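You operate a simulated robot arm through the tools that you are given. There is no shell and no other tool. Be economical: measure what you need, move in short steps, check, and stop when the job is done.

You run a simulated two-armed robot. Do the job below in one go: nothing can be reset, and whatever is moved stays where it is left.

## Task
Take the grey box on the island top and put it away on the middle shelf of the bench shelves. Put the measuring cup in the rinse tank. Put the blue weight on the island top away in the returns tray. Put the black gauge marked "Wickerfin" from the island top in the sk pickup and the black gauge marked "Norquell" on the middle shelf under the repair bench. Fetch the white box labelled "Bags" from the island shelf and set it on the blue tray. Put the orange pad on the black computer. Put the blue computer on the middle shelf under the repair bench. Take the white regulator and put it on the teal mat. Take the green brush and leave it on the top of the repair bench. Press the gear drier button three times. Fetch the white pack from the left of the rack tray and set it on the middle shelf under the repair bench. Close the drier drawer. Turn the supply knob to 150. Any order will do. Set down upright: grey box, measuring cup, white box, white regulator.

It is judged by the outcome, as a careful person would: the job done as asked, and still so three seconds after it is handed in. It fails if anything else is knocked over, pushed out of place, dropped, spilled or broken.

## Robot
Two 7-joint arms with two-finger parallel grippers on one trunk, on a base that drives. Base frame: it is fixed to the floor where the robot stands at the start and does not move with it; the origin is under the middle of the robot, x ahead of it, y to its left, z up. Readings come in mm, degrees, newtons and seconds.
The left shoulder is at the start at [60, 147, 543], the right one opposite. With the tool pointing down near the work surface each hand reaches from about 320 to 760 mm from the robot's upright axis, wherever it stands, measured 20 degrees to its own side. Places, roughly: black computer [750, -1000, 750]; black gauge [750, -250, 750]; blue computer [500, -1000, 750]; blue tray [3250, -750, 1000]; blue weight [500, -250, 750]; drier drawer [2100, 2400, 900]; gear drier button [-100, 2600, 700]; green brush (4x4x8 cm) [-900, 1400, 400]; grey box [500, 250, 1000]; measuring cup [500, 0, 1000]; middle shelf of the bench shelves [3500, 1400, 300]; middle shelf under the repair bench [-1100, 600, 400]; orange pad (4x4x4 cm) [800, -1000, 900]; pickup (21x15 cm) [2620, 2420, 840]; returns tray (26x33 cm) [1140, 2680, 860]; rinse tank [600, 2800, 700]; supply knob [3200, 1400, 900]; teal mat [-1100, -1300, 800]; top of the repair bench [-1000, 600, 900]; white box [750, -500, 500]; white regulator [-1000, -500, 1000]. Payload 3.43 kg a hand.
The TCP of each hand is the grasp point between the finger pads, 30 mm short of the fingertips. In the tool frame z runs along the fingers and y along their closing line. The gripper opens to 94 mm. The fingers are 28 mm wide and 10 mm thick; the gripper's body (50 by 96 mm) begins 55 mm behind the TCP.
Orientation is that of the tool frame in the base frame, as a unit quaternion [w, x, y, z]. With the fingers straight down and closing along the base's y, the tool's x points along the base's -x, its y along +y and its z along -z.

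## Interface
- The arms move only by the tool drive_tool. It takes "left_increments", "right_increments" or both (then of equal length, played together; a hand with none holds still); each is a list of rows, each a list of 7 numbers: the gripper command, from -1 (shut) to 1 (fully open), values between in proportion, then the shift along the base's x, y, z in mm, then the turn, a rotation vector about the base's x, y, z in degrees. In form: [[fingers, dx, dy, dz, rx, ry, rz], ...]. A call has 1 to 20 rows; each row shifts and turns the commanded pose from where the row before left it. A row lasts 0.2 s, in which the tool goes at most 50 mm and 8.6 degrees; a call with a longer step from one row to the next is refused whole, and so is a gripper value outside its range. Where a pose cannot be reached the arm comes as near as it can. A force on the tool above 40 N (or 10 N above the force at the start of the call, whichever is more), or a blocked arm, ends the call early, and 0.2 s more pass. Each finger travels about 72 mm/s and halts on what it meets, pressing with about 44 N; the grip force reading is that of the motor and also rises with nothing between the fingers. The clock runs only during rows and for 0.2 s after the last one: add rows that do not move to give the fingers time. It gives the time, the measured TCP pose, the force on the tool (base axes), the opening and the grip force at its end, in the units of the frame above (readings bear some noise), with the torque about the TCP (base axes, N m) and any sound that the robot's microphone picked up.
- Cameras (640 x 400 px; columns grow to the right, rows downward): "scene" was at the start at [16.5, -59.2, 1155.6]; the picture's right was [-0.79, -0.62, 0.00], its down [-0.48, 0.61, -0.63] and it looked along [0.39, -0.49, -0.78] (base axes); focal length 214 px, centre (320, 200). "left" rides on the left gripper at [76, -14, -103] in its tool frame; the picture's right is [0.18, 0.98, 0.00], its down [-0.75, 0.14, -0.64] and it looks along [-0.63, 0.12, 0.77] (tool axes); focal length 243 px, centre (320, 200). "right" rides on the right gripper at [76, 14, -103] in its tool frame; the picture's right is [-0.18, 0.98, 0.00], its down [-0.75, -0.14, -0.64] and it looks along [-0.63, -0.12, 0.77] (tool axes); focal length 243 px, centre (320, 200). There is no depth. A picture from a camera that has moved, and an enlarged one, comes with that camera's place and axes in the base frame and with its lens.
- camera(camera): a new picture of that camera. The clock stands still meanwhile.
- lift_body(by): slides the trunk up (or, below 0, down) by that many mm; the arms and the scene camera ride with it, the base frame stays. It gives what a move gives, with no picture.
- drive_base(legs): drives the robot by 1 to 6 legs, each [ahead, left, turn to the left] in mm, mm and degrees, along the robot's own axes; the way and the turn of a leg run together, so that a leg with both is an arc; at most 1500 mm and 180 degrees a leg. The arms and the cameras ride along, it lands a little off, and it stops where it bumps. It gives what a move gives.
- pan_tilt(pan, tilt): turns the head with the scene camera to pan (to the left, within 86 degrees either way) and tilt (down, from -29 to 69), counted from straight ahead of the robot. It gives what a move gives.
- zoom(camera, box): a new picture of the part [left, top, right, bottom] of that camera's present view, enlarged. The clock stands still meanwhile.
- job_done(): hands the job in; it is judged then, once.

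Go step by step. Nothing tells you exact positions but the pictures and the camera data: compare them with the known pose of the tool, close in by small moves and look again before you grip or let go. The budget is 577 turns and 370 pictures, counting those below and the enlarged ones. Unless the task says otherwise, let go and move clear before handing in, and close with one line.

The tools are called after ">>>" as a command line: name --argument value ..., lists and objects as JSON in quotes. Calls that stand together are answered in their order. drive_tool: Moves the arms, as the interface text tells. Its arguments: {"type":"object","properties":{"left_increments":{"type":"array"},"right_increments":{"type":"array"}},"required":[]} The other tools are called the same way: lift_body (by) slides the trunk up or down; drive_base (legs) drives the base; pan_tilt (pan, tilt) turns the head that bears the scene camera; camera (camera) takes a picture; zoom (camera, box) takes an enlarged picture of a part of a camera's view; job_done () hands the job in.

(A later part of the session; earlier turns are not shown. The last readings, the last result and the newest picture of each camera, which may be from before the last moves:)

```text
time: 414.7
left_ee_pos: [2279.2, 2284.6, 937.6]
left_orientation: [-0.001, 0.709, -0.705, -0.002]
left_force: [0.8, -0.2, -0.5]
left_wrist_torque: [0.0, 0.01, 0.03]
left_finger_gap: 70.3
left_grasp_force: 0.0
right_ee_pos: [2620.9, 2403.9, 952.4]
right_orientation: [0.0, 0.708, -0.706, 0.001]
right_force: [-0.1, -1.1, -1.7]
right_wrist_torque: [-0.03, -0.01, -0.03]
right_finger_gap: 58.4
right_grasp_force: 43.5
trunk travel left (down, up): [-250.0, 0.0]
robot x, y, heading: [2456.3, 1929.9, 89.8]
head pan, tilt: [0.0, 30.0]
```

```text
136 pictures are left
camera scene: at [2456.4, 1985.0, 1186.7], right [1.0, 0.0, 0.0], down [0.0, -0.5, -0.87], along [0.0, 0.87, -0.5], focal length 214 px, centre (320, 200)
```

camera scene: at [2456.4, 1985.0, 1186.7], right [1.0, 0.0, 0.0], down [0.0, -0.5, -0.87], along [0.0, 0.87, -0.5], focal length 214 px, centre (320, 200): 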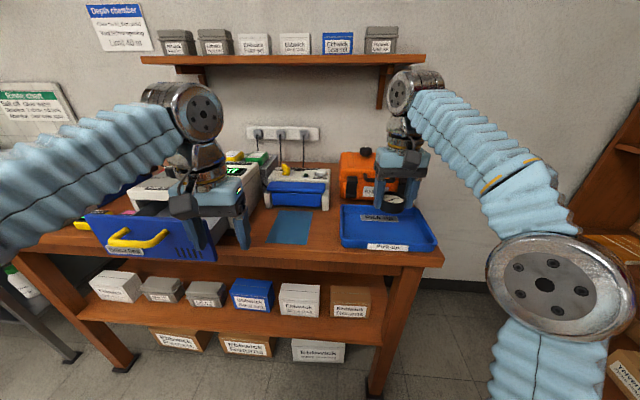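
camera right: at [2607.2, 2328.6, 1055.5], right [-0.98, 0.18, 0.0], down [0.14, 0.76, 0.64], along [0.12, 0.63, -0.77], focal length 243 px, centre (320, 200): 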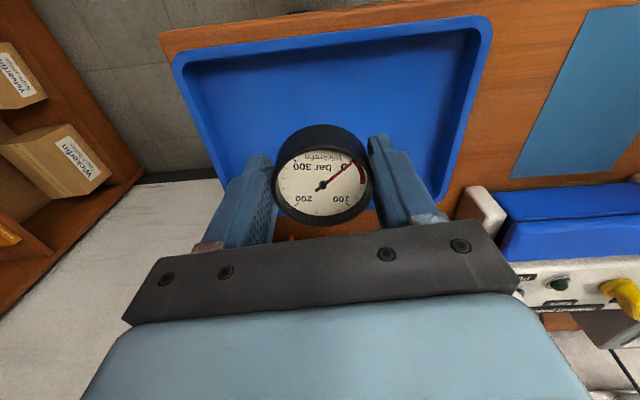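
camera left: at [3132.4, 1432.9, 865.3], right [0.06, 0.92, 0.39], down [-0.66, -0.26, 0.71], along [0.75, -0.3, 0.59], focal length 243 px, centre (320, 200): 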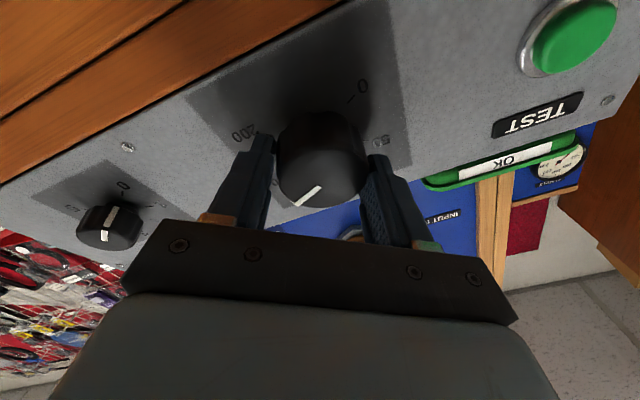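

Tray centre ≈ (2611,2421). I centre the gauge and lower it in.

>>> drive_tool --right_increments '[[-1, -8, 12, -15, 0, 0, 0], [-1, 0, 0, -25, 0, 0, 0], [-1, 0, 0, -20, 0, 0, 0], [-1, 0, 0, 0, 0, 0, 0]]'

>>> drive_tool --right_increments '[[-1, 0, 0, -5, 0, 0, 0], [-1, 0, 0, -4, 0, 0, 0], [-1, 0, 0, 0, 0, 0, 0]]'

```text
time: 415.7
left_ee_pos: [2279.9, 2284.2, 939.1]
left_orientation: [0.0, 0.71, -0.704, -0.002]
left_force: [-0.1, -0.1, 0.0]
left_wrist_torque: [-0.02, 0.01, -0.01]
left_finger_gap: 70.5
left_grasp_force: 0.0
right_ee_pos: [2613.4, 2418.7, 892.3]
right_orientation: [0.001, 0.708, -0.706, 0.001]
right_force: [-0.2, 0.7, -1.1]
right_wrist_torque: [0.0, -0.02, -0.01]
right_finger_gap: 57.9
right_grasp_force: 43.9
trunk travel left (down, up): [-250.0, 0.0]
robot x, y, heading: [2456.7, 1926.1, 90.2]
head pan, tilt: [0.0, 30.0]
```

```text
time: 416.5
left_ee_pos: [2280.8, 2285.2, 937.7]
left_orientation: [0.0, 0.709, -0.705, -0.001]
left_force: [0.1, 0.1, -0.7]
left_wrist_torque: [0.0, -0.01, 0.01]
left_finger_gap: 70.5
left_grasp_force: 0.0
right_ee_pos: [2613.4, 2417.8, 883.7]
right_orientation: [0.001, 0.708, -0.706, 0.0]
right_force: [-0.3, 0.0, -1.2]
right_wrist_torque: [0.01, -0.03, -0.03]
right_finger_gap: 57.9
right_grasp_force: 44.3
trunk travel left (down, up): [-250.0, 0.0]
robot x, y, heading: [2459.3, 1924.3, 90.4]
head pan, tilt: [0.0, 30.0]
```

>>> drive_tool --right_increments '[[-1, 0, 0, -3, 0, 0, 0], [-1, 0, 0, -2, 0, 0, 0], [-1, 0, 0, 0, 0, 0, 0]]'

>>> drive_tool --right_increments '[[-1, 0, 0, -3, 0, 0, 0], [-1, 0, 0, 0, 0, 0, 0]]'

>>> zoom --camera "scene" --box '[320, 130, 460, 260]'

```text
time: 417.3
left_ee_pos: [2279.6, 2284.5, 939.1]
left_orientation: [0.0, 0.71, -0.705, -0.002]
left_force: [-0.6, 0.6, -0.9]
left_wrist_torque: [0.01, 0.0, 0.01]
left_finger_gap: 70.5
left_grasp_force: 0.1
right_ee_pos: [2612.5, 2417.5, 877.6]
right_orientation: [0.001, 0.708, -0.706, 0.0]
right_force: [0.8, -0.7, -1.4]
right_wrist_torque: [-0.01, 0.02, -0.01]
right_finger_gap: 58.1
right_grasp_force: 44.3
trunk travel left (down, up): [-250.0, 0.0]
robot x, y, heading: [2456.8, 1925.9, 90.0]
head pan, tilt: [0.0, 30.0]
```

```text
time: 417.9
left_ee_pos: [2279.1, 2284.2, 937.9]
left_orientation: [-0.001, 0.71, -0.704, -0.002]
left_force: [0.7, 0.0, -0.8]
left_wrist_torque: [-0.04, -0.02, -0.04]
left_finger_gap: 70.2
left_grasp_force: 0.1
right_ee_pos: [2611.5, 2417.1, 878.4]
right_orientation: [-0.002, 0.707, -0.707, -0.002]
right_force: [3.8, 10.5, 31.5]
right_wrist_torque: [0.25, -0.08, -0.03]
right_finger_gap: 58.3
right_grasp_force: 43.9
trunk travel left (down, up): [-250.0, 0.0]
robot x, y, heading: [2459.3, 1921.6, 90.3]
head pan, tilt: [0.0, 30.0]
```

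```text
3.08 times, centred on (390, 195) of scene
camera zoom: at [2456.2, 1984.0, 1187.3], right [1.0, 0.0, 0.0], down [0.0, -0.5, -0.87], along [0.0, 0.87, -0.5], focal length 660 px, centre (105, 215)
```

zoom: 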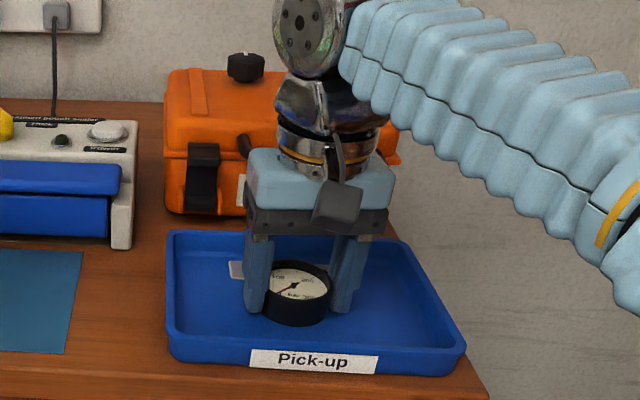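

Contact in the tray. Release, raise and retract.

>>> drive_tool --right_increments '[[-1, 0, 0, 1, 0, 0, 0], [0.2, 0, 0, 0, 0, 0, 0], [0.5, 0, 0, 0, 0, 0, 0], [0.6, 0, 0, 0, 0, 0, 0], [0.6, 0, 0, 15, 0, 0, 0], [0.6, 0, 0, 25, 0, 0, 0], [0.6, 0, 0, 25, 0, 0, 0], [0.6, 0, -40, 5, 0, 0, 0], [0.6, 0, -40, 0, 0, 0, 0], [0.6, 0, -40, 0, 0, 0, 0], [0.6, 0, -40, 0, 0, 0, 0]]'

>>> drive_base --legs '[[-150, 0, 0], [0, 250, 0]]'

>>> camera --camera "scene"

```text
time: 420.3
left_ee_pos: [2278.5, 2285.0, 938.7]
left_orientation: [-0.001, 0.709, -0.705, -0.001]
left_force: [-0.4, 0.0, 0.9]
left_wrist_torque: [0.0, -0.02, 0.03]
left_finger_gap: 70.7
left_grasp_force: 0.2
right_ee_pos: [2613.3, 2256.4, 946.8]
right_orientation: [-0.001, 0.708, -0.706, 0.002]
right_force: [-0.3, 0.7, -0.4]
right_wrist_torque: [-0.04, -0.01, 0.0]
right_finger_gap: 75.2
right_grasp_force: 0.1
trunk travel left (down, up): [-250.0, 0.0]
robot x, y, heading: [2454.1, 1920.8, 90.1]
head pan, tilt: [0.0, 30.0]
```

```text
time: 423.1
left_ee_pos: [2026.0, 2129.8, 939.3]
left_orientation: [-0.001, 0.713, -0.701, -0.002]
left_force: [0.5, -0.3, -0.3]
left_wrist_torque: [-0.01, 0.02, -0.02]
left_finger_gap: 70.7
left_grasp_force: 0.0
right_ee_pos: [2359.0, 2106.2, 946.4]
right_orientation: [0.001, 0.712, -0.702, 0.001]
right_force: [0.7, 0.3, -0.4]
right_wrist_torque: [-0.01, 0.02, 0.0]
right_finger_gap: 75.1
right_grasp_force: 0.1
trunk travel left (down, up): [-250.0, 0.0]
robot x, y, heading: [2208.0, 1774.2, 90.5]
head pan, tilt: [0.0, 30.0]
```

```text
134 pictures are left
camera scene: at [2206.0, 1832.3, 1186.8], right [1.0, 0.01, 0.0], down [0.01, -0.5, -0.87], along [-0.01, 0.87, -0.5], focal length 214 px, centre (320, 200)
```

scene: 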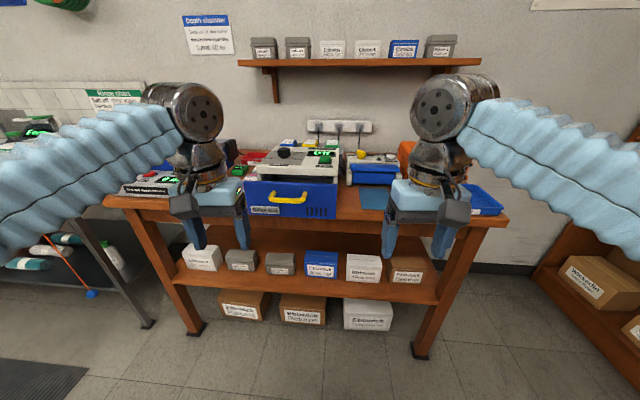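

>>> zoom --camera "scene" --box '[220, 120, 500, 240]'

```text
2.29 times, centred on (360, 180) of scene
camera zoom: at [2206.0, 1832.3, 1186.8], right [1.0, 0.01, 0.0], down [0.01, -0.5, -0.87], along [-0.01, 0.87, -0.5], focal length 490 px, centre (229, 246)
```

zoom: 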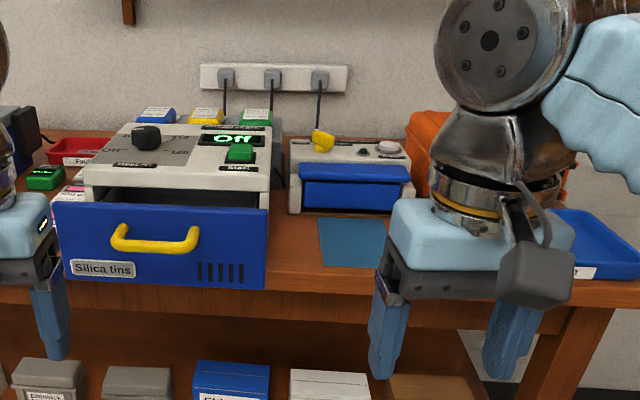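

Gauge delivered. Now the drawer: I close the left gripper, pitch it horizontal and align with the drawer front.

>>> drive_tool --left_increments '[[0, 8, 8, -2, 8.2, 0, 0], [-0.5, 8, 8, -2, 8.2, 0, 0], [-1, 8, 8, -2, 8.2, 0, 0], [-1, 8, 8, -2, 8.2, 0, 0], [-1, 8, 8, -2, 8.2, 0, 0], [-1, 8, 8, -2, 8.2, 0, 0], [-1, 8, 8, -2, 8.2, 0, 0], [-1, 8, 8, -3, 8.2, 0, 0], [-1, 8, 8, -3, 8.2, 0, 0], [-1, 8, 8, -3, 8.2, 0, 0], [-1, 8, 0, -3, 8, 0, 0], [-1, 0, 0, 0, 0, 0, 0]]'

>>> camera --camera "scene"

>>> camera --camera "left"

```text
time: 425.7
left_ee_pos: [2115.5, 2209.1, 912.6]
left_orientation: [0.505, -0.502, 0.495, 0.497]
left_force: [0.6, -0.3, -0.2]
left_wrist_torque: [-0.01, 0.0, 0.01]
left_finger_gap: 0.0
left_grasp_force: 33.1
right_ee_pos: [2359.0, 2106.3, 947.1]
right_orientation: [0.001, 0.712, -0.702, 0.001]
right_force: [-0.1, 0.4, -0.4]
right_wrist_torque: [0.02, 0.0, 0.0]
right_finger_gap: 75.5
right_grasp_force: 0.0
trunk travel left (down, up): [-250.0, 0.0]
robot x, y, heading: [2207.9, 1770.5, 91.0]
head pan, tilt: [0.0, 30.0]
```

```text
132 pictures are left
camera scene: at [2205.9, 1832.4, 1186.7], right [1.0, 0.01, 0.0], down [0.01, -0.5, -0.87], along [-0.01, 0.87, -0.5], focal length 214 px, centre (320, 200)
```

scene: 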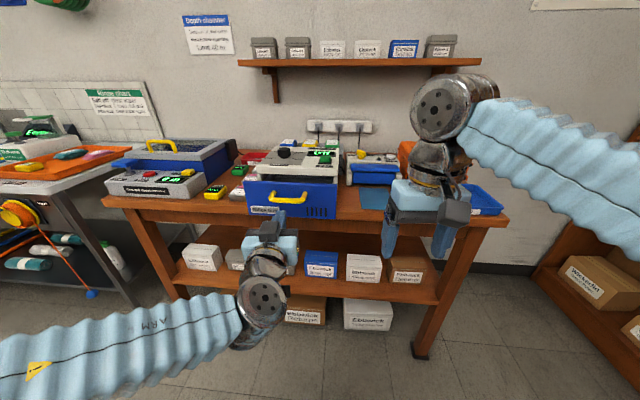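

```text
131 pictures are left
camera left: at [2130.5, 2108.6, 836.1], right [-0.98, 0.0, -0.2], down [-0.15, -0.65, 0.75], along [-0.13, 0.76, 0.63], focal length 243 px, centre (320, 200)
```

left: 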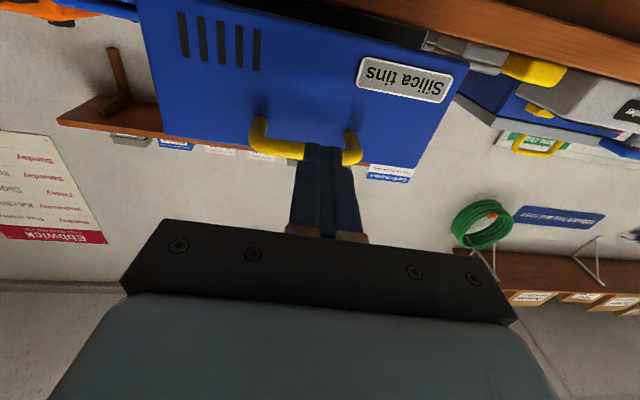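

Fingers will pass below the handle onto the drawer face. I lower 8 mm and push gently.

>>> drive_tool --left_increments '[[-1, 0, 0, -8, 0, 0, 0], [-1, 0, 35, 0, 0, 0, 0], [-1, 0, 35, 0, 0, 0, 0], [-1, 0, 20, 0, 0, 0, 0], [-1, 0, 0, 0, 0, 0, 0]]'

>>> zoom --camera "scene" --box '[200, 120, 400, 260]'

```text
time: 426.9
left_ee_pos: [2114.4, 2299.9, 905.5]
left_orientation: [0.504, -0.503, 0.495, 0.498]
left_force: [-0.3, 0.1, -0.3]
left_wrist_torque: [0.0, -0.01, 0.01]
left_finger_gap: 0.1
left_grasp_force: 33.0
right_ee_pos: [2358.9, 2105.7, 946.7]
right_orientation: [0.0, 0.711, -0.703, 0.0]
right_force: [-0.2, 0.6, -0.8]
right_wrist_torque: [0.0, 0.01, 0.01]
right_finger_gap: 75.1
right_grasp_force: 0.0
trunk travel left (down, up): [-250.0, 0.0]
robot x, y, heading: [2206.4, 1771.8, 90.8]
head pan, tilt: [0.0, 30.0]
```

```text
2.86 times, centred on (300, 190) of scene
camera zoom: at [2205.8, 1832.4, 1186.7], right [1.0, 0.01, 0.0], down [0.01, -0.5, -0.87], along [-0.01, 0.87, -0.5], focal length 613 px, centre (377, 229)
```

zoom: 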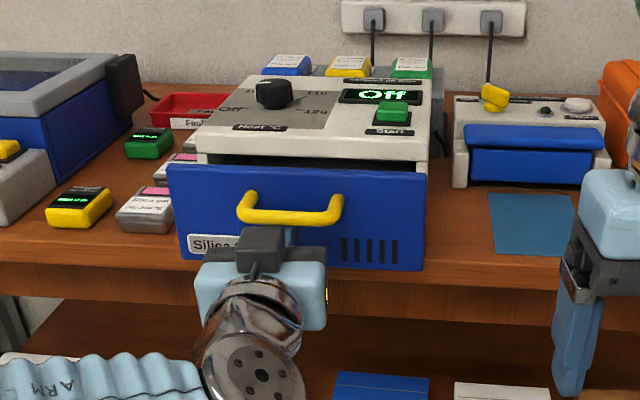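

>>> drive_tool --left_increments '[[-1, 0, 10, 0, 0, 0, 0], [-1, 0, 10, 0, 0, 0, 0], [-1, 0, 10, 0, 0, 0, 0], [-1, 0, 10, 0, 0, 0, 0], [-1, 0, 10, 0, 0, 0, 0], [-1, 0, 10, 0, 0, 0, 0]]'

>>> zoom --camera "scene" --box '[200, 120, 400, 260]'

```text
time: 428.3
left_ee_pos: [2114.3, 2360.5, 902.9]
left_orientation: [0.504, -0.504, 0.495, 0.497]
left_force: [0.8, -0.5, 0.0]
left_wrist_torque: [0.03, 0.02, -0.01]
left_finger_gap: 0.1
left_grasp_force: 32.7
right_ee_pos: [2358.7, 2105.6, 947.7]
right_orientation: [0.001, 0.712, -0.703, 0.0]
right_force: [0.5, 0.0, -0.1]
right_wrist_torque: [0.0, 0.03, -0.02]
right_finger_gap: 75.2
right_grasp_force: 0.0
trunk travel left (down, up): [-250.0, 0.0]
robot x, y, heading: [2205.2, 1772.0, 90.7]
head pan, tilt: [0.0, 30.0]
```

```text
2.86 times, centred on (300, 190) of scene
camera zoom: at [2205.8, 1832.3, 1186.8], right [1.0, 0.01, 0.0], down [0.01, -0.5, -0.87], along [-0.01, 0.87, -0.5], focal length 613 px, centre (377, 229)
```

zoom: 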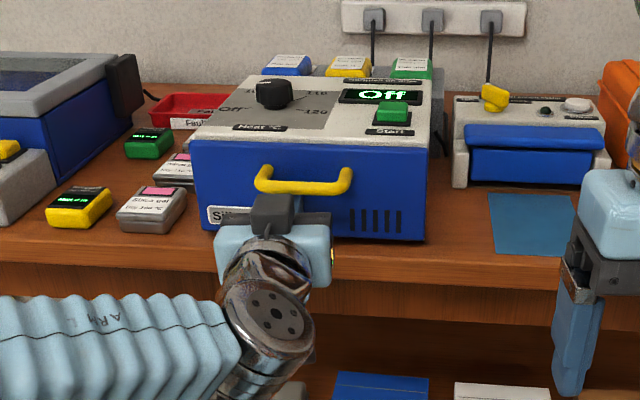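

Nearly closed. Push on until it stops.

>>> drive_tool --left_increments '[[-1, 0, 5, 0, 0, 0, 0], [-1, 0, 5, 0, 0, 0, 0], [-1, 0, 5, 0, 0, 0, 0], [-1, 0, 5, 0, 0, 0, 0]]'

>>> zoom --camera "scene" --box '[220, 130, 360, 240]'

```text
time: 428.8
left_ee_pos: [2113.5, 2363.5, 905.0]
left_orientation: [0.505, -0.503, 0.496, 0.496]
left_force: [-6.7, -26.1, -0.5]
left_wrist_torque: [-0.07, 0.0, -0.06]
left_finger_gap: 0.1
left_grasp_force: 32.8
right_ee_pos: [2358.5, 2104.9, 946.7]
right_orientation: [-0.001, 0.711, -0.703, 0.001]
right_force: [-0.7, 0.9, -0.8]
right_wrist_torque: [0.0, -0.01, 0.02]
right_finger_gap: 75.3
right_grasp_force: 0.1
trunk travel left (down, up): [-250.0, 0.0]
robot x, y, heading: [2210.1, 1771.8, 90.7]
head pan, tilt: [0.0, 30.0]
stopped in row 2 (left hand): the force on the tool passed its limit at 48 N (the readings are from after the stop); the commanded pose is now the measured one
```

```text
3.64 times, centred on (290, 185) of scene
camera zoom: at [2205.0, 1829.3, 1187.0], right [1.0, 0.01, 0.0], down [0.01, -0.5, -0.87], along [-0.01, 0.87, -0.5], focal length 780 px, centre (429, 254)
```

zoom: 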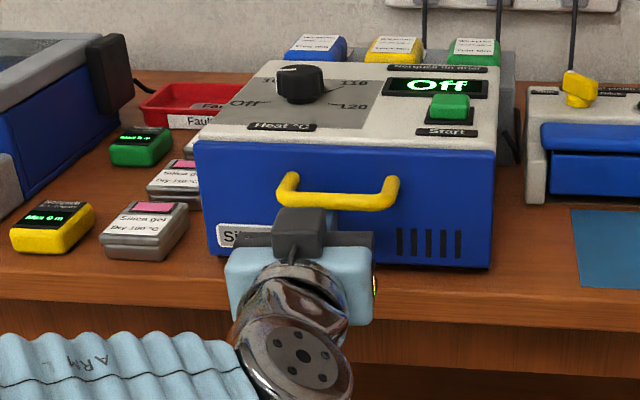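

Drawer closed. I retract and, keeping the fist pose, drive west to the gear drier.

>>> drive_tool --left_increments '[[-1, 0, -30, 0, 0, 0, 0], [-1, 0, -40, 0, 0, 0, 0], [-1, 0, -40, 0, 0, 0, 0], [-1, 0, -40, 0, 0, 0, 0]]'

>>> drive_base --legs '[[-130, 0, -0.7], [0, 1300, 0], [0, 950, 0]]'

>>> camera --camera "scene"

```text
time: 429.8
left_ee_pos: [2114.3, 2215.1, 903.5]
left_orientation: [0.504, -0.503, 0.497, 0.495]
left_force: [-0.3, -0.7, -0.5]
left_wrist_torque: [0.01, 0.0, 0.01]
left_finger_gap: 0.1
left_grasp_force: 33.3
right_ee_pos: [2359.2, 2105.5, 948.6]
right_orientation: [0.0, 0.711, -0.703, 0.001]
right_force: [0.4, -0.4, -0.5]
right_wrist_torque: [0.0, -0.01, 0.0]
right_finger_gap: 75.0
right_grasp_force: 0.1
trunk travel left (down, up): [-250.0, 0.0]
robot x, y, heading: [2208.0, 1771.0, 90.8]
head pan, tilt: [0.0, 30.0]
```

```text
time: 441.9
left_ee_pos: [-124.8, 2131.8, 904.4]
left_orientation: [0.513, -0.494, 0.506, 0.486]
left_force: [0.7, -0.7, 0.4]
left_wrist_torque: [0.02, 0.04, 0.0]
left_finger_gap: 0.1
left_grasp_force: 32.9
right_ee_pos: [115.6, 2012.4, 947.4]
right_orientation: [-0.002, -0.698, 0.716, -0.001]
right_force: [0.9, 0.0, 0.4]
right_wrist_torque: [0.03, 0.05, -0.01]
right_finger_gap: 75.1
right_grasp_force: 0.0
trunk travel left (down, up): [-250.0, 0.0]
robot x, y, heading: [-46.6, 1686.6, 88.6]
head pan, tilt: [0.0, 30.0]
```

```text
127 pictures are left
camera scene: at [-47.6, 1745.7, 1186.8], right [1.0, -0.03, 0.0], down [-0.01, -0.5, -0.87], along [0.02, 0.87, -0.5], focal length 214 px, centre (320, 200)
```

scene: 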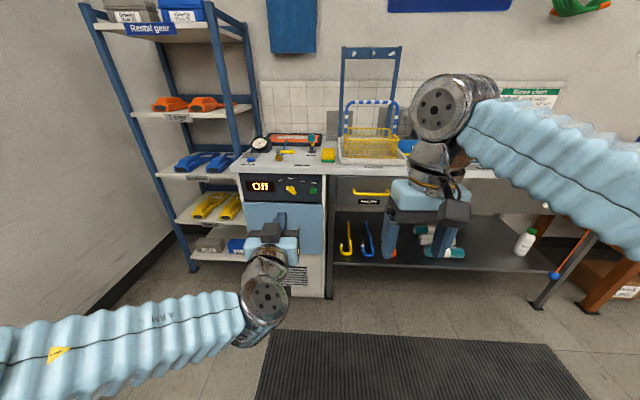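

>>> zoom --camera "scene" --box '[230, 120, 370, 220]'

>>> zoom --camera "scene" --box '[90, 0, 260, 270]'

```text
4.00 times, centred on (300, 170) of scene
camera zoom: at [-47.6, 1745.7, 1186.8], right [1.0, -0.03, 0.0], down [-0.01, -0.5, -0.87], along [0.02, 0.87, -0.5], focal length 858 px, centre (400, 320)
```

zoom: 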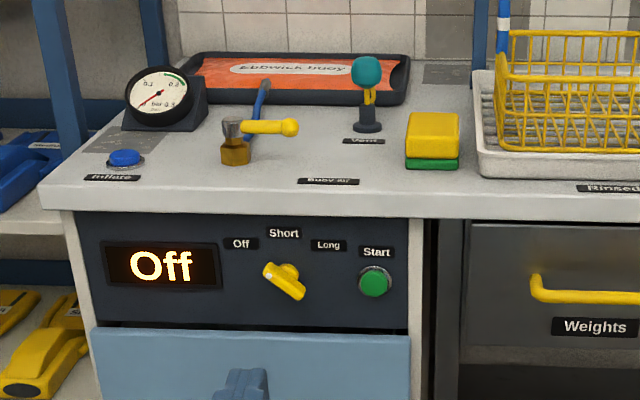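

```text
1.48 times, centred on (175, 135) of scene
camera zoom: at [-47.6, 1745.7, 1186.8], right [1.0, -0.03, 0.0], down [-0.01, -0.5, -0.87], along [0.02, 0.87, -0.5], focal length 318 px, centre (535, 296)
```

zoom: 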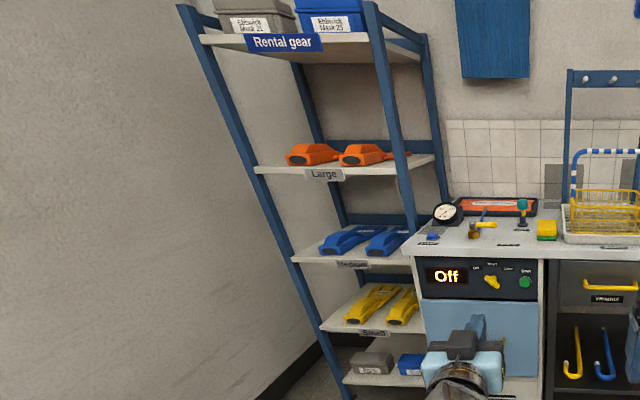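

Start button (green) on the gear drier. I approach and lower the fist, then triangulate.

>>> drive_tool --left_increments '[[-1, 12, 0, -35, 0, 0, 1.5], [-1, 12, 0, -35, 0, 0, 0], [-1, 12, 0, -35, 0, 0, 0], [-1, 12, 0, -35, 0, 0, 0], [-1, 12, 0, -25, 0, 0, 0], [-1, 0, 0, 0, 0, 0, 0]]'

>>> drive_base --legs '[[220, 0, 1.4]]'

>>> camera --camera "left"

>>> zoom --camera "scene" --box '[230, 150, 390, 270]'

```text
time: 443.2
left_ee_pos: [-61.4, 2135.8, 740.4]
left_orientation: [0.506, -0.501, 0.499, 0.493]
left_force: [-0.3, 0.1, -0.9]
left_wrist_torque: [-0.02, 0.02, 0.0]
left_finger_gap: 0.1
left_grasp_force: 33.7
left hand out of reach, approached as far as the arm can: row 4
right_ee_pos: [115.9, 2012.6, 946.8]
right_orientation: [0.0, -0.698, 0.716, 0.0]
right_force: [-0.3, 0.7, -0.5]
right_wrist_torque: [-0.02, -0.01, -0.01]
right_finger_gap: 75.1
right_grasp_force: 0.1
trunk travel left (down, up): [-250.0, 0.0]
robot x, y, heading: [-49.5, 1684.2, 88.7]
head pan, tilt: [0.0, 30.0]
```

```text
time: 444.9
left_ee_pos: [-71.7, 2351.2, 740.6]
left_orientation: [-0.5, 0.507, -0.493, -0.5]
left_force: [0.0, 0.3, 0.0]
left_wrist_torque: [0.02, 0.03, 0.0]
left_finger_gap: 0.1
left_grasp_force: 32.8
right_ee_pos: [110.7, 2234.3, 947.1]
right_orientation: [0.001, 0.708, -0.706, 0.001]
right_force: [0.2, 0.3, -0.1]
right_wrist_torque: [-0.02, 0.0, -0.01]
right_finger_gap: 75.6
right_grasp_force: 0.0
trunk travel left (down, up): [-250.0, 0.0]
robot x, y, heading: [-47.1, 1901.8, 90.0]
head pan, tilt: [0.0, 30.0]
```

```text
124 pictures are left
camera left: at [-53.5, 2251.3, 665.0], right [-0.98, -0.01, -0.2], down [-0.14, -0.64, 0.75], along [-0.14, 0.76, 0.63], focal length 243 px, centre (320, 200)
```

left: 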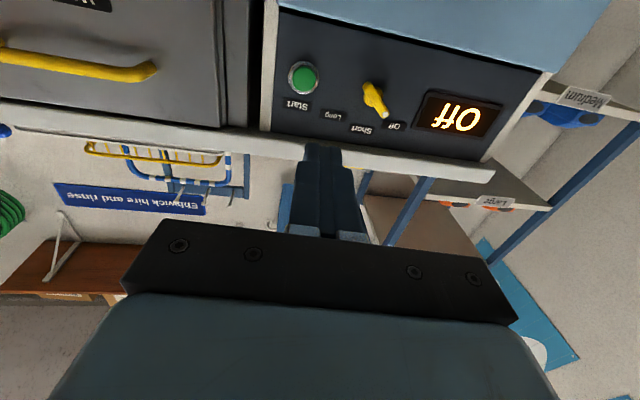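

```text
3.33 times, centred on (310, 210) of scene
camera zoom: at [-46.5, 1962.9, 1186.8], right [1.0, 0.0, 0.0], down [0.0, -0.5, -0.87], along [0.0, 0.87, -0.5], focal length 715 px, centre (353, 167)
```

zoom: 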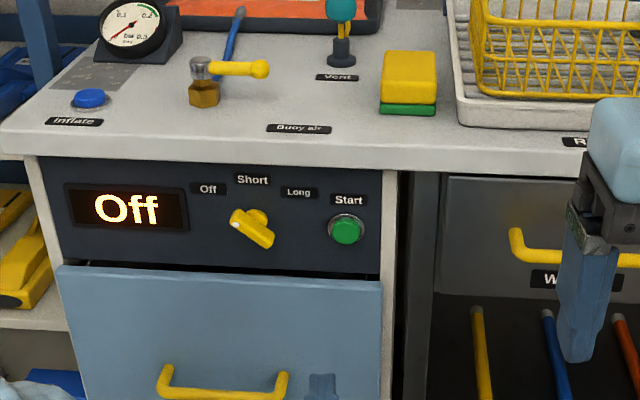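

Button at (-54,2590,749). Align and approach.

>>> drive_tool --left_increments '[[-1, 9, 0, 4, 0, 0, 0], [-1, 9, 0, 4, 0, 0, 0], [-1, 0, 40, 0, 0, 0, 0], [-1, 0, 40, 0, 0, 0, 0], [-1, 0, 40, 0, 0, 0, 0], [-1, 0, 40, 0, 0, 0, 0], [-1, 0, 20, 0, 0, 0, 0], [-1, 0, 0, 0, 0, 0, 0]]'

>>> camera --camera "left"

>>> zoom --camera "scene" --box '[230, 150, 390, 270]'

```text
time: 446.7
left_ee_pos: [-52.9, 2531.7, 748.2]
left_orientation: [-0.5, 0.507, -0.493, -0.5]
left_force: [0.4, 0.6, -0.6]
left_wrist_torque: [0.02, 0.03, 0.0]
left_finger_gap: 0.0
left_grasp_force: 33.0
right_ee_pos: [109.4, 2234.4, 946.7]
right_orientation: [0.001, 0.708, -0.706, 0.001]
right_force: [-0.6, 0.4, 0.2]
right_wrist_torque: [0.0, 0.0, -0.02]
right_finger_gap: 75.3
right_grasp_force: 0.1
trunk travel left (down, up): [-250.0, 0.0]
robot x, y, heading: [-45.2, 1902.0, 89.9]
head pan, tilt: [0.0, 30.0]
```

```text
122 pictures are left
camera left: at [-35.7, 2431.3, 673.5], right [-0.98, -0.01, -0.2], down [-0.14, -0.64, 0.75], along [-0.14, 0.77, 0.63], focal length 243 px, centre (320, 200)
```

left: 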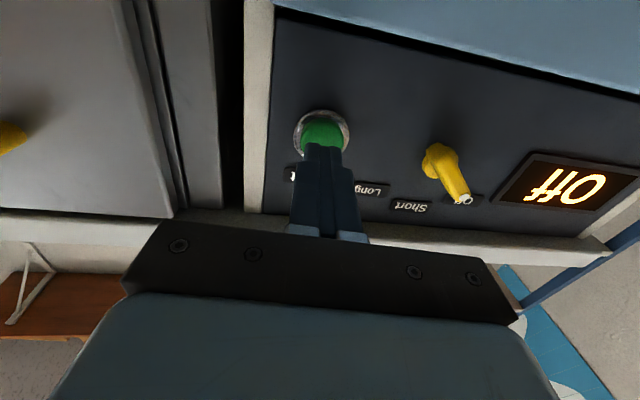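

```text
3.33 times, centred on (310, 210) of scene
camera zoom: at [-46.5, 1963.1, 1186.7], right [1.0, 0.0, 0.0], down [0.0, -0.5, -0.87], along [0.0, 0.87, -0.5], focal length 715 px, centre (353, 167)
```

zoom: 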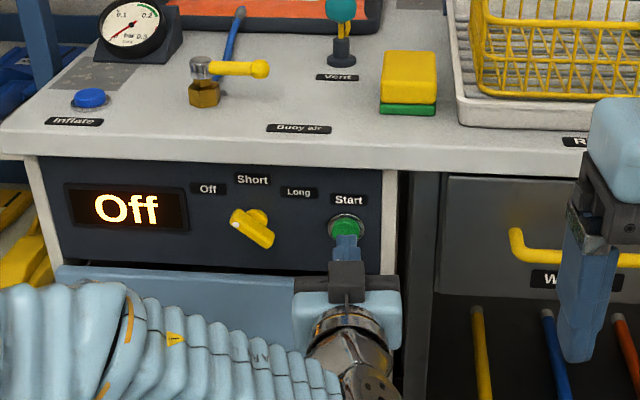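

>>> drive_tool --left_increments '[[-1, 0, 10, -3, 0, 0, 0], [-1, 0, 8, 0, 0, 0, 0], [-1, 0, 4, 0, 0, 0, 0], [-1, 0, 4, 0, 0, 0, 0], [-1, 0, 3, 0, 0, 0, 0], [-1, 0, 3, 0, 0, 0, 0], [-1, 0, 0, 0, 0, 0, 0]]'

>>> zoom --camera "scene" --box '[230, 150, 390, 270]'

```text
time: 448.1
left_ee_pos: [-52.2, 2558.4, 745.1]
left_orientation: [-0.5, 0.507, -0.494, -0.499]
left_force: [-7.5, -29.6, 1.4]
left_wrist_torque: [0.12, -0.03, 0.09]
left_finger_gap: 0.0
left_grasp_force: 33.3
right_ee_pos: [108.8, 2232.2, 947.1]
right_orientation: [-0.001, 0.708, -0.706, 0.001]
right_force: [-0.6, 0.0, 0.0]
right_wrist_torque: [-0.03, 0.02, -0.01]
right_finger_gap: 75.0
right_grasp_force: 0.1
trunk travel left (down, up): [-250.0, 0.0]
robot x, y, heading: [-44.1, 1902.5, 90.1]
head pan, tilt: [0.0, 30.0]
heard: click
stopped in row 6 (left hand): the force on the tool passed its limit at 45 N (the readings are from after the stop); the commanded pose is now the measured one
```

```text
3.33 times, centred on (310, 210) of scene
camera zoom: at [-47.2, 1960.2, 1187.0], right [1.0, 0.0, 0.0], down [0.0, -0.5, -0.87], along [0.0, 0.87, -0.5], focal length 715 px, centre (353, 167)
```

zoom: 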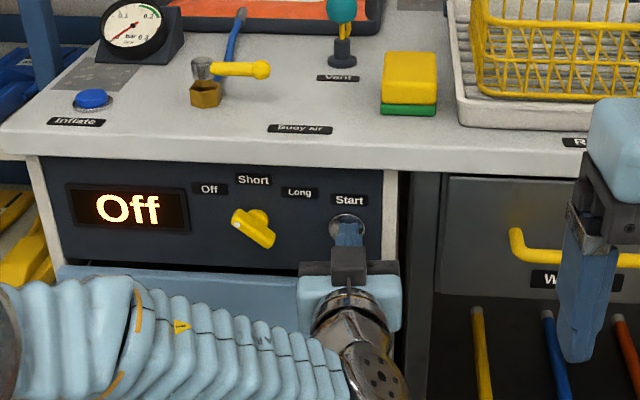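

Click heard — one press. Retract fully, then press a second time.

>>> drive_tool --left_increments '[[-1, 0, -10, 0, 0, 0, 0], [-1, 0, -12, 0, 0, 0, 0], [-1, 0, 0, 0, 0, 0, 0], [-1, 0, 0, 0, 0, 0, 0]]'

>>> drive_tool --left_increments '[[-1, 0, 8, 0, 0, 0, 0], [-1, 0, 6, 0, 0, 0, 0], [-1, 0, 4, 0, 0, 0, 0], [-1, 0, 3, 0, 0, 0, 0], [-1, 0, 3, 0, 0, 0, 0], [-1, 0, 0, 0, 0, 0, 0]]'

```text
time: 449.1
left_ee_pos: [-50.6, 2538.5, 743.8]
left_orientation: [-0.5, 0.507, -0.495, -0.498]
left_force: [0.4, -0.5, 0.3]
left_wrist_torque: [0.0, 0.01, 0.01]
left_finger_gap: 0.0
left_grasp_force: 33.1
right_ee_pos: [110.8, 2235.4, 945.7]
right_orientation: [0.001, 0.708, -0.706, 0.001]
right_force: [-0.5, -0.1, 0.1]
right_wrist_torque: [-0.02, 0.01, 0.02]
right_finger_gap: 75.1
right_grasp_force: 0.1
trunk travel left (down, up): [-250.0, 0.0]
robot x, y, heading: [-43.7, 1900.3, 90.2]
head pan, tilt: [0.0, 30.0]
```

```text
time: 450.3
left_ee_pos: [-51.2, 2558.3, 744.2]
left_orientation: [-0.5, 0.507, -0.496, -0.497]
left_force: [-7.7, -30.3, -0.4]
left_wrist_torque: [0.12, -0.06, 0.04]
left_finger_gap: 0.0
left_grasp_force: 33.3
right_ee_pos: [109.4, 2232.7, 948.7]
right_orientation: [-0.001, 0.708, -0.707, 0.0]
right_force: [-1.2, -0.1, 0.2]
right_wrist_torque: [0.0, 0.01, -0.02]
right_finger_gap: 75.2
right_grasp_force: 0.1
trunk travel left (down, up): [-250.0, 0.0]
robot x, y, heading: [-45.2, 1900.1, 90.2]
head pan, tilt: [0.0, 30.0]
heard: click
stopped in row 6 (left hand): the force on the tool passed its limit at 41 N (the readings are from after the stop); the commanded pose is now the measured one
```

Second click. Retract and press once more.

>>> drive_tool --left_increments '[[-1, 0, -10, 0, 0, 0, 0], [-1, 0, -12, 0, 0, 0, 0], [-1, 0, 0, 0, 0, 0, 0], [-1, 0, 0, 0, 0, 0, 0]]'

>>> drive_tool --left_increments '[[-1, 0, 8, 0, 0, 0, 0], [-1, 0, 6, 0, 0, 0, 0], [-1, 0, 4, 0, 0, 0, 0], [-1, 0, 3, 0, 0, 0, 0], [-1, 0, 3, 0, 0, 0, 0], [-1, 0, 0, 0, 0, 0, 0]]'

>>> drive_tool --left_increments '[[-1, 0, -10, 0, 0, 0, 0], [-1, 0, -15, 0, 0, 0, 0], [-1, 0, -40, 0, 0, 0, 0], [-1, 0, -40, 0, 0, 0, 0], [-1, 0, -40, 0, 0, 0, 0], [-1, 0, -40, 0, 0, 0, 0], [-1, 0, 0, 0, 0, 0, 0]]'

>>> camera --camera "scene"

```text
time: 451.3
left_ee_pos: [-48.8, 2540.3, 743.6]
left_orientation: [-0.499, 0.506, -0.497, -0.498]
left_force: [-0.5, 0.3, 0.1]
left_wrist_torque: [-0.02, 0.01, 0.02]
left_finger_gap: 0.2
left_grasp_force: 32.9
right_ee_pos: [109.3, 2234.8, 946.7]
right_orientation: [0.001, 0.708, -0.706, 0.0]
right_force: [-0.4, 0.0, 0.0]
right_wrist_torque: [-0.01, 0.04, 0.03]
right_finger_gap: 75.1
right_grasp_force: 0.1
trunk travel left (down, up): [-250.0, 0.0]
robot x, y, heading: [-48.6, 1899.8, 90.1]
head pan, tilt: [0.0, 30.0]
```

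```text
time: 452.5
left_ee_pos: [-48.8, 2559.4, 742.0]
left_orientation: [-0.499, 0.507, -0.498, -0.496]
left_force: [-7.9, -31.0, 0.6]
left_wrist_torque: [0.19, -0.04, 0.13]
left_finger_gap: 0.1
left_grasp_force: 33.0
right_ee_pos: [108.1, 2231.6, 948.3]
right_orientation: [-0.001, 0.707, -0.707, 0.0]
right_force: [-0.1, 0.7, 0.1]
right_wrist_torque: [0.01, 0.01, -0.02]
right_finger_gap: 75.2
right_grasp_force: 0.0
trunk travel left (down, up): [-250.0, 0.0]
robot x, y, heading: [-48.3, 1897.7, 89.9]
head pan, tilt: [0.0, 30.0]
heard: click
stopped in row 6 (left hand): the force on the tool passed its limit at 46 N (the readings are from after the stop); the commanded pose is now the measured one
```

```text
time: 454.1
left_ee_pos: [-46.6, 2376.2, 739.8]
left_orientation: [-0.498, 0.507, -0.498, -0.497]
left_force: [0.5, 0.1, 0.0]
left_wrist_torque: [-0.07, -0.02, -0.02]
left_finger_gap: 0.1
left_grasp_force: 33.2
right_ee_pos: [110.4, 2233.0, 946.5]
right_orientation: [0.002, 0.707, -0.707, 0.001]
right_force: [-0.6, -0.3, 0.5]
right_wrist_torque: [-0.01, 0.05, -0.01]
right_finger_gap: 75.0
right_grasp_force: 0.2
trunk travel left (down, up): [-250.0, 0.0]
robot x, y, heading: [-44.6, 1903.1, 89.9]
head pan, tilt: [0.0, 30.0]
```

```text
119 pictures are left
camera scene: at [-46.6, 1962.0, 1186.8], right [1.0, 0.0, 0.0], down [0.0, -0.5, -0.87], along [0.0, 0.87, -0.5], focal length 214 px, centre (320, 200)
```

scene: 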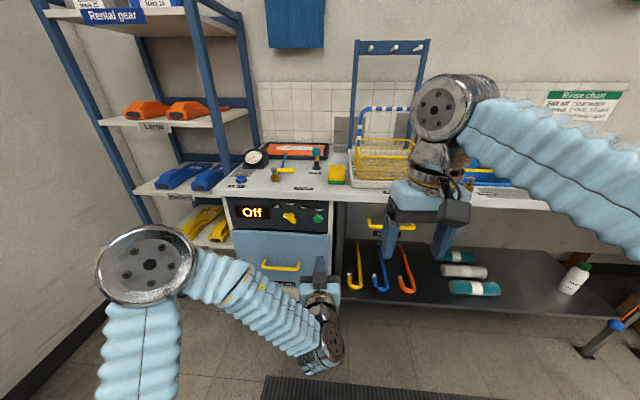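

Three clicks done. I restore the left tool to downwards and view the tank and returns tray from further right.

>>> drive_tool --left_increments '[[-1, -8, -12, 18, -8.2, 0, 0], [-1, -8, -12, 18, -8.2, 0, 0], [-1, -8, -12, 18, -8.2, 0, 0], [0, -8, -12, 18, -8.2, 0, 0], [0.5, -8, -12, 18, -8.2, 0, 0], [1, -8, -12, 18, -8.2, 0, 0], [1, -8, -12, 18, -8.2, 0, 0], [1, -8, -12, 18, -8.2, 0, 0], [1, -8, -12, 18, -8.2, 0, 0], [1, -8, -12, 18, -8.2, 0, 0], [1, -8, 0, 18, -8, 0, 0], [1, 0, 0, 0, 0, 0, 0]]'

>>> drive_base --legs '[[-100, -950, 0]]'

>>> camera --camera "scene"

```text
time: 456.7
left_ee_pos: [-136.2, 2255.0, 938.6]
left_orientation: [0.007, 0.711, -0.703, 0.002]
left_force: [-0.8, 0.0, 0.3]
left_wrist_torque: [-0.04, -0.01, 0.0]
left_finger_gap: 94.2
left_grasp_force: 0.0
right_ee_pos: [109.2, 2233.4, 947.2]
right_orientation: [0.0, 0.708, -0.706, 0.001]
right_force: [0.3, 0.1, 0.1]
right_wrist_torque: [0.01, 0.0, -0.02]
right_finger_gap: 75.1
right_grasp_force: 0.1
trunk travel left (down, up): [-250.0, 0.0]
robot x, y, heading: [-47.8, 1901.2, 90.0]
head pan, tilt: [0.0, 30.0]
```

```text
time: 461.8
left_ee_pos: [823.9, 2164.0, 937.6]
left_orientation: [0.007, 0.715, -0.699, 0.001]
left_force: [-0.1, 1.3, -0.4]
left_wrist_torque: [-0.01, 0.02, -0.01]
left_finger_gap: 94.0
left_grasp_force: 0.0
right_ee_pos: [1069.7, 2144.2, 946.7]
right_orientation: [0.001, 0.712, -0.702, 0.0]
right_force: [0.5, 0.3, 0.1]
right_wrist_torque: [-0.01, 0.03, 0.01]
right_finger_gap: 75.2
right_grasp_force: 0.1
trunk travel left (down, up): [-250.0, 0.0]
robot x, y, heading: [916.8, 1808.9, 90.8]
head pan, tilt: [0.0, 30.0]
```

```text
118 pictures are left
camera scene: at [916.6, 1870.6, 1186.8], right [1.0, 0.01, 0.0], down [0.01, -0.5, -0.87], along [-0.01, 0.87, -0.5], focal length 214 px, centre (320, 200)
```

scene: 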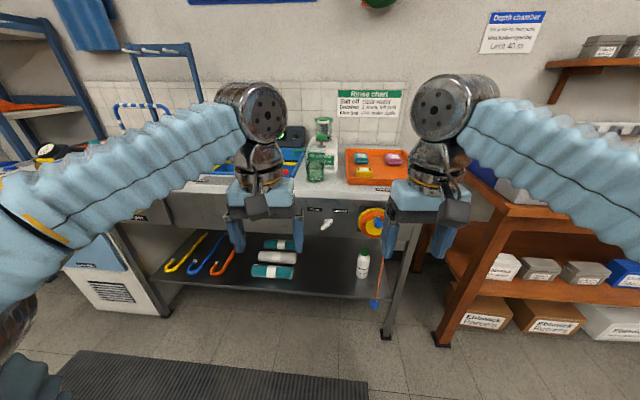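

>>> zoom --camera "scene" --box '[180, 110, 420, 230]'

```text
2.67 times, centred on (300, 170) of scene
camera zoom: at [916.6, 1870.6, 1186.8], right [1.0, 0.01, 0.0], down [0.01, -0.5, -0.87], along [-0.01, 0.87, -0.5], focal length 572 px, centre (373, 280)
```

zoom: 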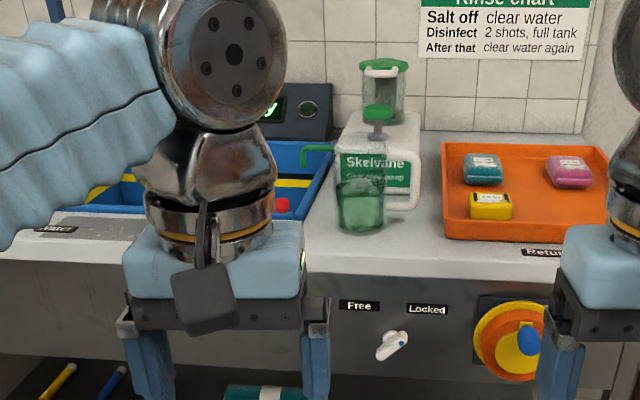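

Orange returns tray and the blue tank located. I go back to the island's west side for the cup and weight.

>>> drive_base --legs '[[0, 1020, 0], [0, 0, -90.8], [0, -1100, 0], [0, -900, 0]]'

>>> pan_tilt --pan 0 --tilt 40

>>> camera --camera "scene"

```text
time: 480.6
left_ee_pos: [195.3, -113.6, 939.4]
left_orientation: [-0.006, 0.005, 1.0, 0.003]
left_force: [0.0, -0.4, 0.4]
left_wrist_torque: [-0.01, 0.0, 0.02]
left_finger_gap: 94.0
left_grasp_force: 0.1
right_ee_pos: [168.4, -359.4, 947.0]
right_orientation: [-0.001, 0.01, 1.0, -0.001]
right_force: [0.2, 0.8, 0.2]
right_wrist_torque: [0.0, -0.03, -0.01]
right_finger_gap: 75.5
right_grasp_force: 0.1
trunk travel left (down, up): [-250.0, 0.0]
robot x, y, heading: [-164.2, -196.4, -1.2]
head pan, tilt: [0.0, 30.0]
```

```text
time: 481.3
left_ee_pos: [196.4, -112.9, 938.8]
left_orientation: [-0.005, 0.004, 1.0, 0.003]
left_force: [0.1, -0.6, -0.6]
left_wrist_torque: [0.02, 0.0, 0.01]
left_finger_gap: 94.1
left_grasp_force: 0.1
right_ee_pos: [167.2, -360.2, 946.7]
right_orientation: [-0.001, 0.011, 1.0, 0.0]
right_force: [0.0, -0.1, 0.6]
right_wrist_torque: [-0.01, 0.01, -0.01]
right_finger_gap: 75.0
right_grasp_force: 0.0
trunk travel left (down, up): [-250.0, 0.0]
robot x, y, heading: [-163.1, -194.0, -1.5]
head pan, tilt: [0.0, 40.0]
```

```text
116 pictures are left
camera scene: at [-106.7, -197.3, 1171.5], right [-0.02, -1.0, 0.0], down [-0.64, 0.01, -0.77], along [0.77, -0.02, -0.64], focal length 214 px, centre (320, 200)
```

scene: 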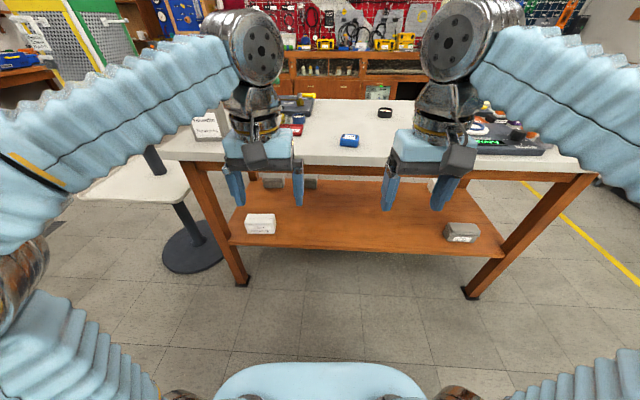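

I raise the left hand above cup height and drive up.

>>> drive_tool --left_increments '[[1, -10, 10, 20, 0, 0, 0], [1, -10, 10, 20, 0, 0, 0], [1, 0, 6, 18, 0, 0, 0], [1, 0, 0, 0, 0.6, 0, 0]]' --right_increments '[[1, 0, 15, 5, 0, 0, 0], [1, 0, 15, 5, 0, 0, 0], [1, 0, 15, 0, 0, 0, 0], [1, 0, 10, 0, 0, 0, 0]]'

>>> drive_base --legs '[[330, 0, 1.4]]'

>>> camera --camera "left"

>>> camera --camera "scene"

```text
time: 482.3
left_ee_pos: [184.8, -95.6, 975.4]
left_orientation: [-0.027, 0.011, 1.0, 0.01]
left_force: [0.0, 0.1, -0.4]
left_wrist_torque: [0.01, 0.02, -0.01]
left_finger_gap: 93.9
left_grasp_force: 0.1
left hand out of reach, approached as far as the arm can: row 3, 4
right_ee_pos: [166.7, -304.2, 958.0]
right_orientation: [-0.001, 0.011, 1.0, -0.001]
right_force: [0.5, -0.2, 0.7]
right_wrist_torque: [0.02, 0.0, 0.0]
right_finger_gap: 93.9
right_grasp_force: 0.0
trunk travel left (down, up): [-250.0, 0.0]
robot x, y, heading: [-161.7, -200.8, -1.3]
head pan, tilt: [0.0, 40.0]
```

```text
time: 484.5
left_ee_pos: [513.3, -88.8, 975.7]
left_orientation: [-0.028, -0.004, 1.0, 0.011]
left_force: [-0.6, -0.5, -0.1]
left_wrist_torque: [-0.02, 0.01, 0.01]
left_finger_gap: 94.1
left_grasp_force: 0.1
right_ee_pos: [501.4, -296.4, 955.6]
right_orientation: [-0.001, -0.004, 1.0, 0.0]
right_force: [-0.3, 0.7, 0.6]
right_wrist_torque: [-0.01, -0.03, 0.01]
right_finger_gap: 93.9
right_grasp_force: 0.0
trunk travel left (down, up): [-250.0, 0.0]
robot x, y, heading: [166.4, -198.0, 0.5]
head pan, tilt: [0.0, 40.0]
```

```text
115 pictures are left
camera left: at [442.8, -104.0, 1082.4], right [-0.19, 0.98, 0.03], down [0.79, 0.14, 0.6], along [0.59, 0.14, -0.8], focal length 243 px, centre (320, 200)
```

left: 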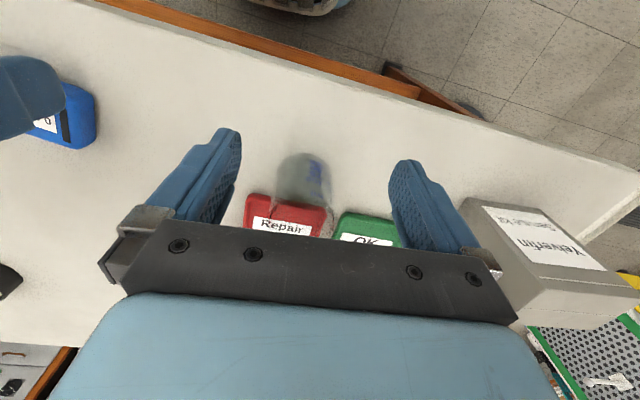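

```text
114 pictures are left
camera scene: at [223.5, -197.8, 1171.4], right [0.01, -1.0, 0.0], down [-0.64, -0.01, -0.77], along [0.77, 0.01, -0.64], focal length 214 px, centre (320, 200)
```

scene: 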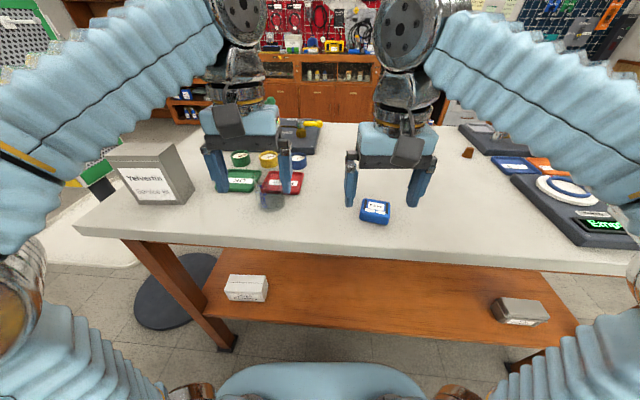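

>>> zoom --camera "scene" --box '[200, 130, 420, 240]'

>>> zoom --camera "left" --box '[220, 110, 420, 240]'

```text
2.91 times, centred on (310, 185) of scene
camera zoom: at [223.5, -197.8, 1171.4], right [0.01, -1.0, 0.0], down [-0.64, -0.01, -0.77], along [0.77, 0.01, -0.64], focal length 624 px, centre (349, 244)
```

zoom: 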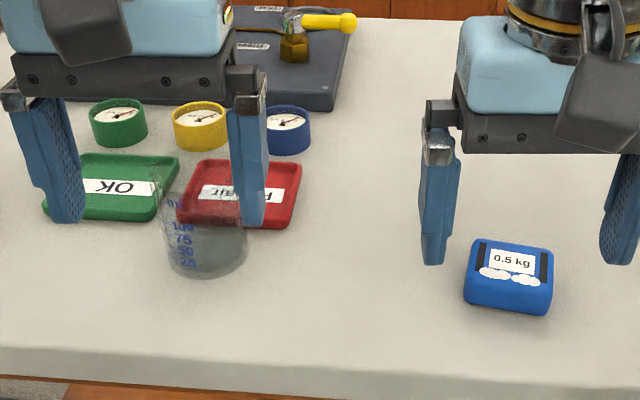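

```text
3.08 times, centred on (320, 175) of left
camera zoom: at [442.8, -104.0, 1082.4], right [-0.19, 0.98, 0.03], down [0.79, 0.14, 0.6], along [0.59, 0.14, -0.8], focal length 746 px, centre (320, 277)
```

zoom: 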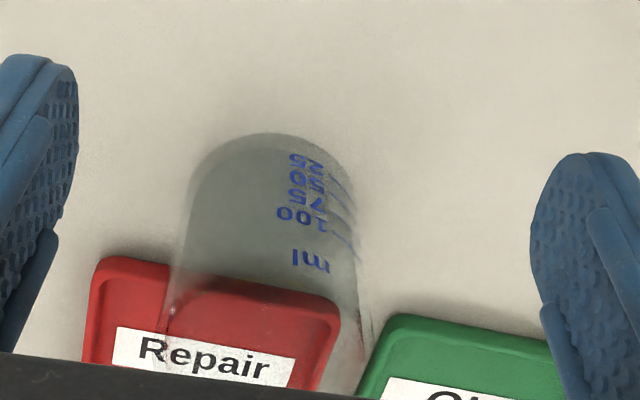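

Cup stands at about (577,-88), rim z≈940; the blue 0.5 kg weight is further right. I level the left tool and move over the cup.

>>> drive_tool --left_increments '[[1, 20, 0, 0, -1.3, -3.1, 0], [1, 25, 1, 0, 0, 0, 0], [1, 18, 0, 0, 0, 0, 0], [1, 0, 0, 0, 0, 0, 0]]'

>>> camera --camera "left"

>>> camera --camera "right"

```text
time: 485.5
left_ee_pos: [576.9, -86.9, 975.2]
left_orientation: [0.0, -0.004, 1.0, -0.003]
left_force: [-0.3, -0.4, -0.4]
left_wrist_torque: [0.0, -0.02, 0.01]
left_finger_gap: 94.0
left_grasp_force: 0.1
right_ee_pos: [500.9, -296.8, 956.9]
right_orientation: [-0.001, -0.004, 1.0, 0.0]
right_force: [-1.6, -0.3, -0.8]
right_wrist_torque: [0.0, -0.02, -0.02]
right_finger_gap: 94.0
right_grasp_force: 0.0
trunk travel left (down, up): [-250.0, 0.0]
robot x, y, heading: [170.4, -200.8, 0.5]
head pan, tilt: [0.0, 40.0]
```

```text
111 pictures are left
camera left: at [500.4, -100.5, 1079.2], right [-0.19, 0.98, 0.0], down [0.75, 0.15, 0.64], along [0.63, 0.12, -0.77], focal length 243 px, centre (320, 200)
```

left: 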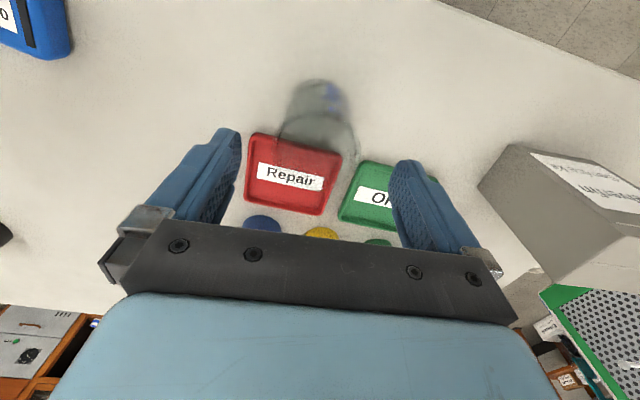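

```text
110 pictures are left
camera right: at [424.6, -282.7, 1060.2], right [0.18, 0.98, 0.0], down [0.76, -0.13, 0.64], along [0.63, -0.11, -0.77], focal length 243 px, centre (320, 200)
```

right: 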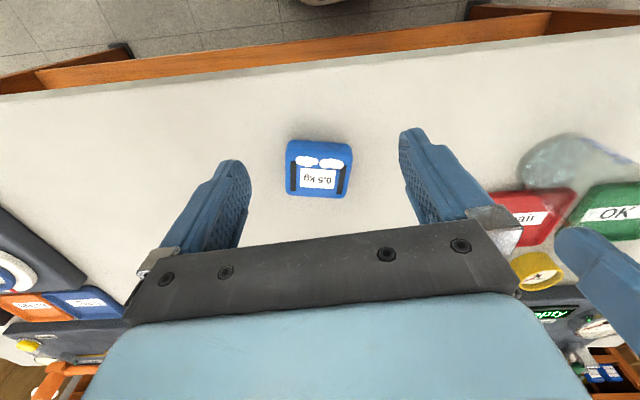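

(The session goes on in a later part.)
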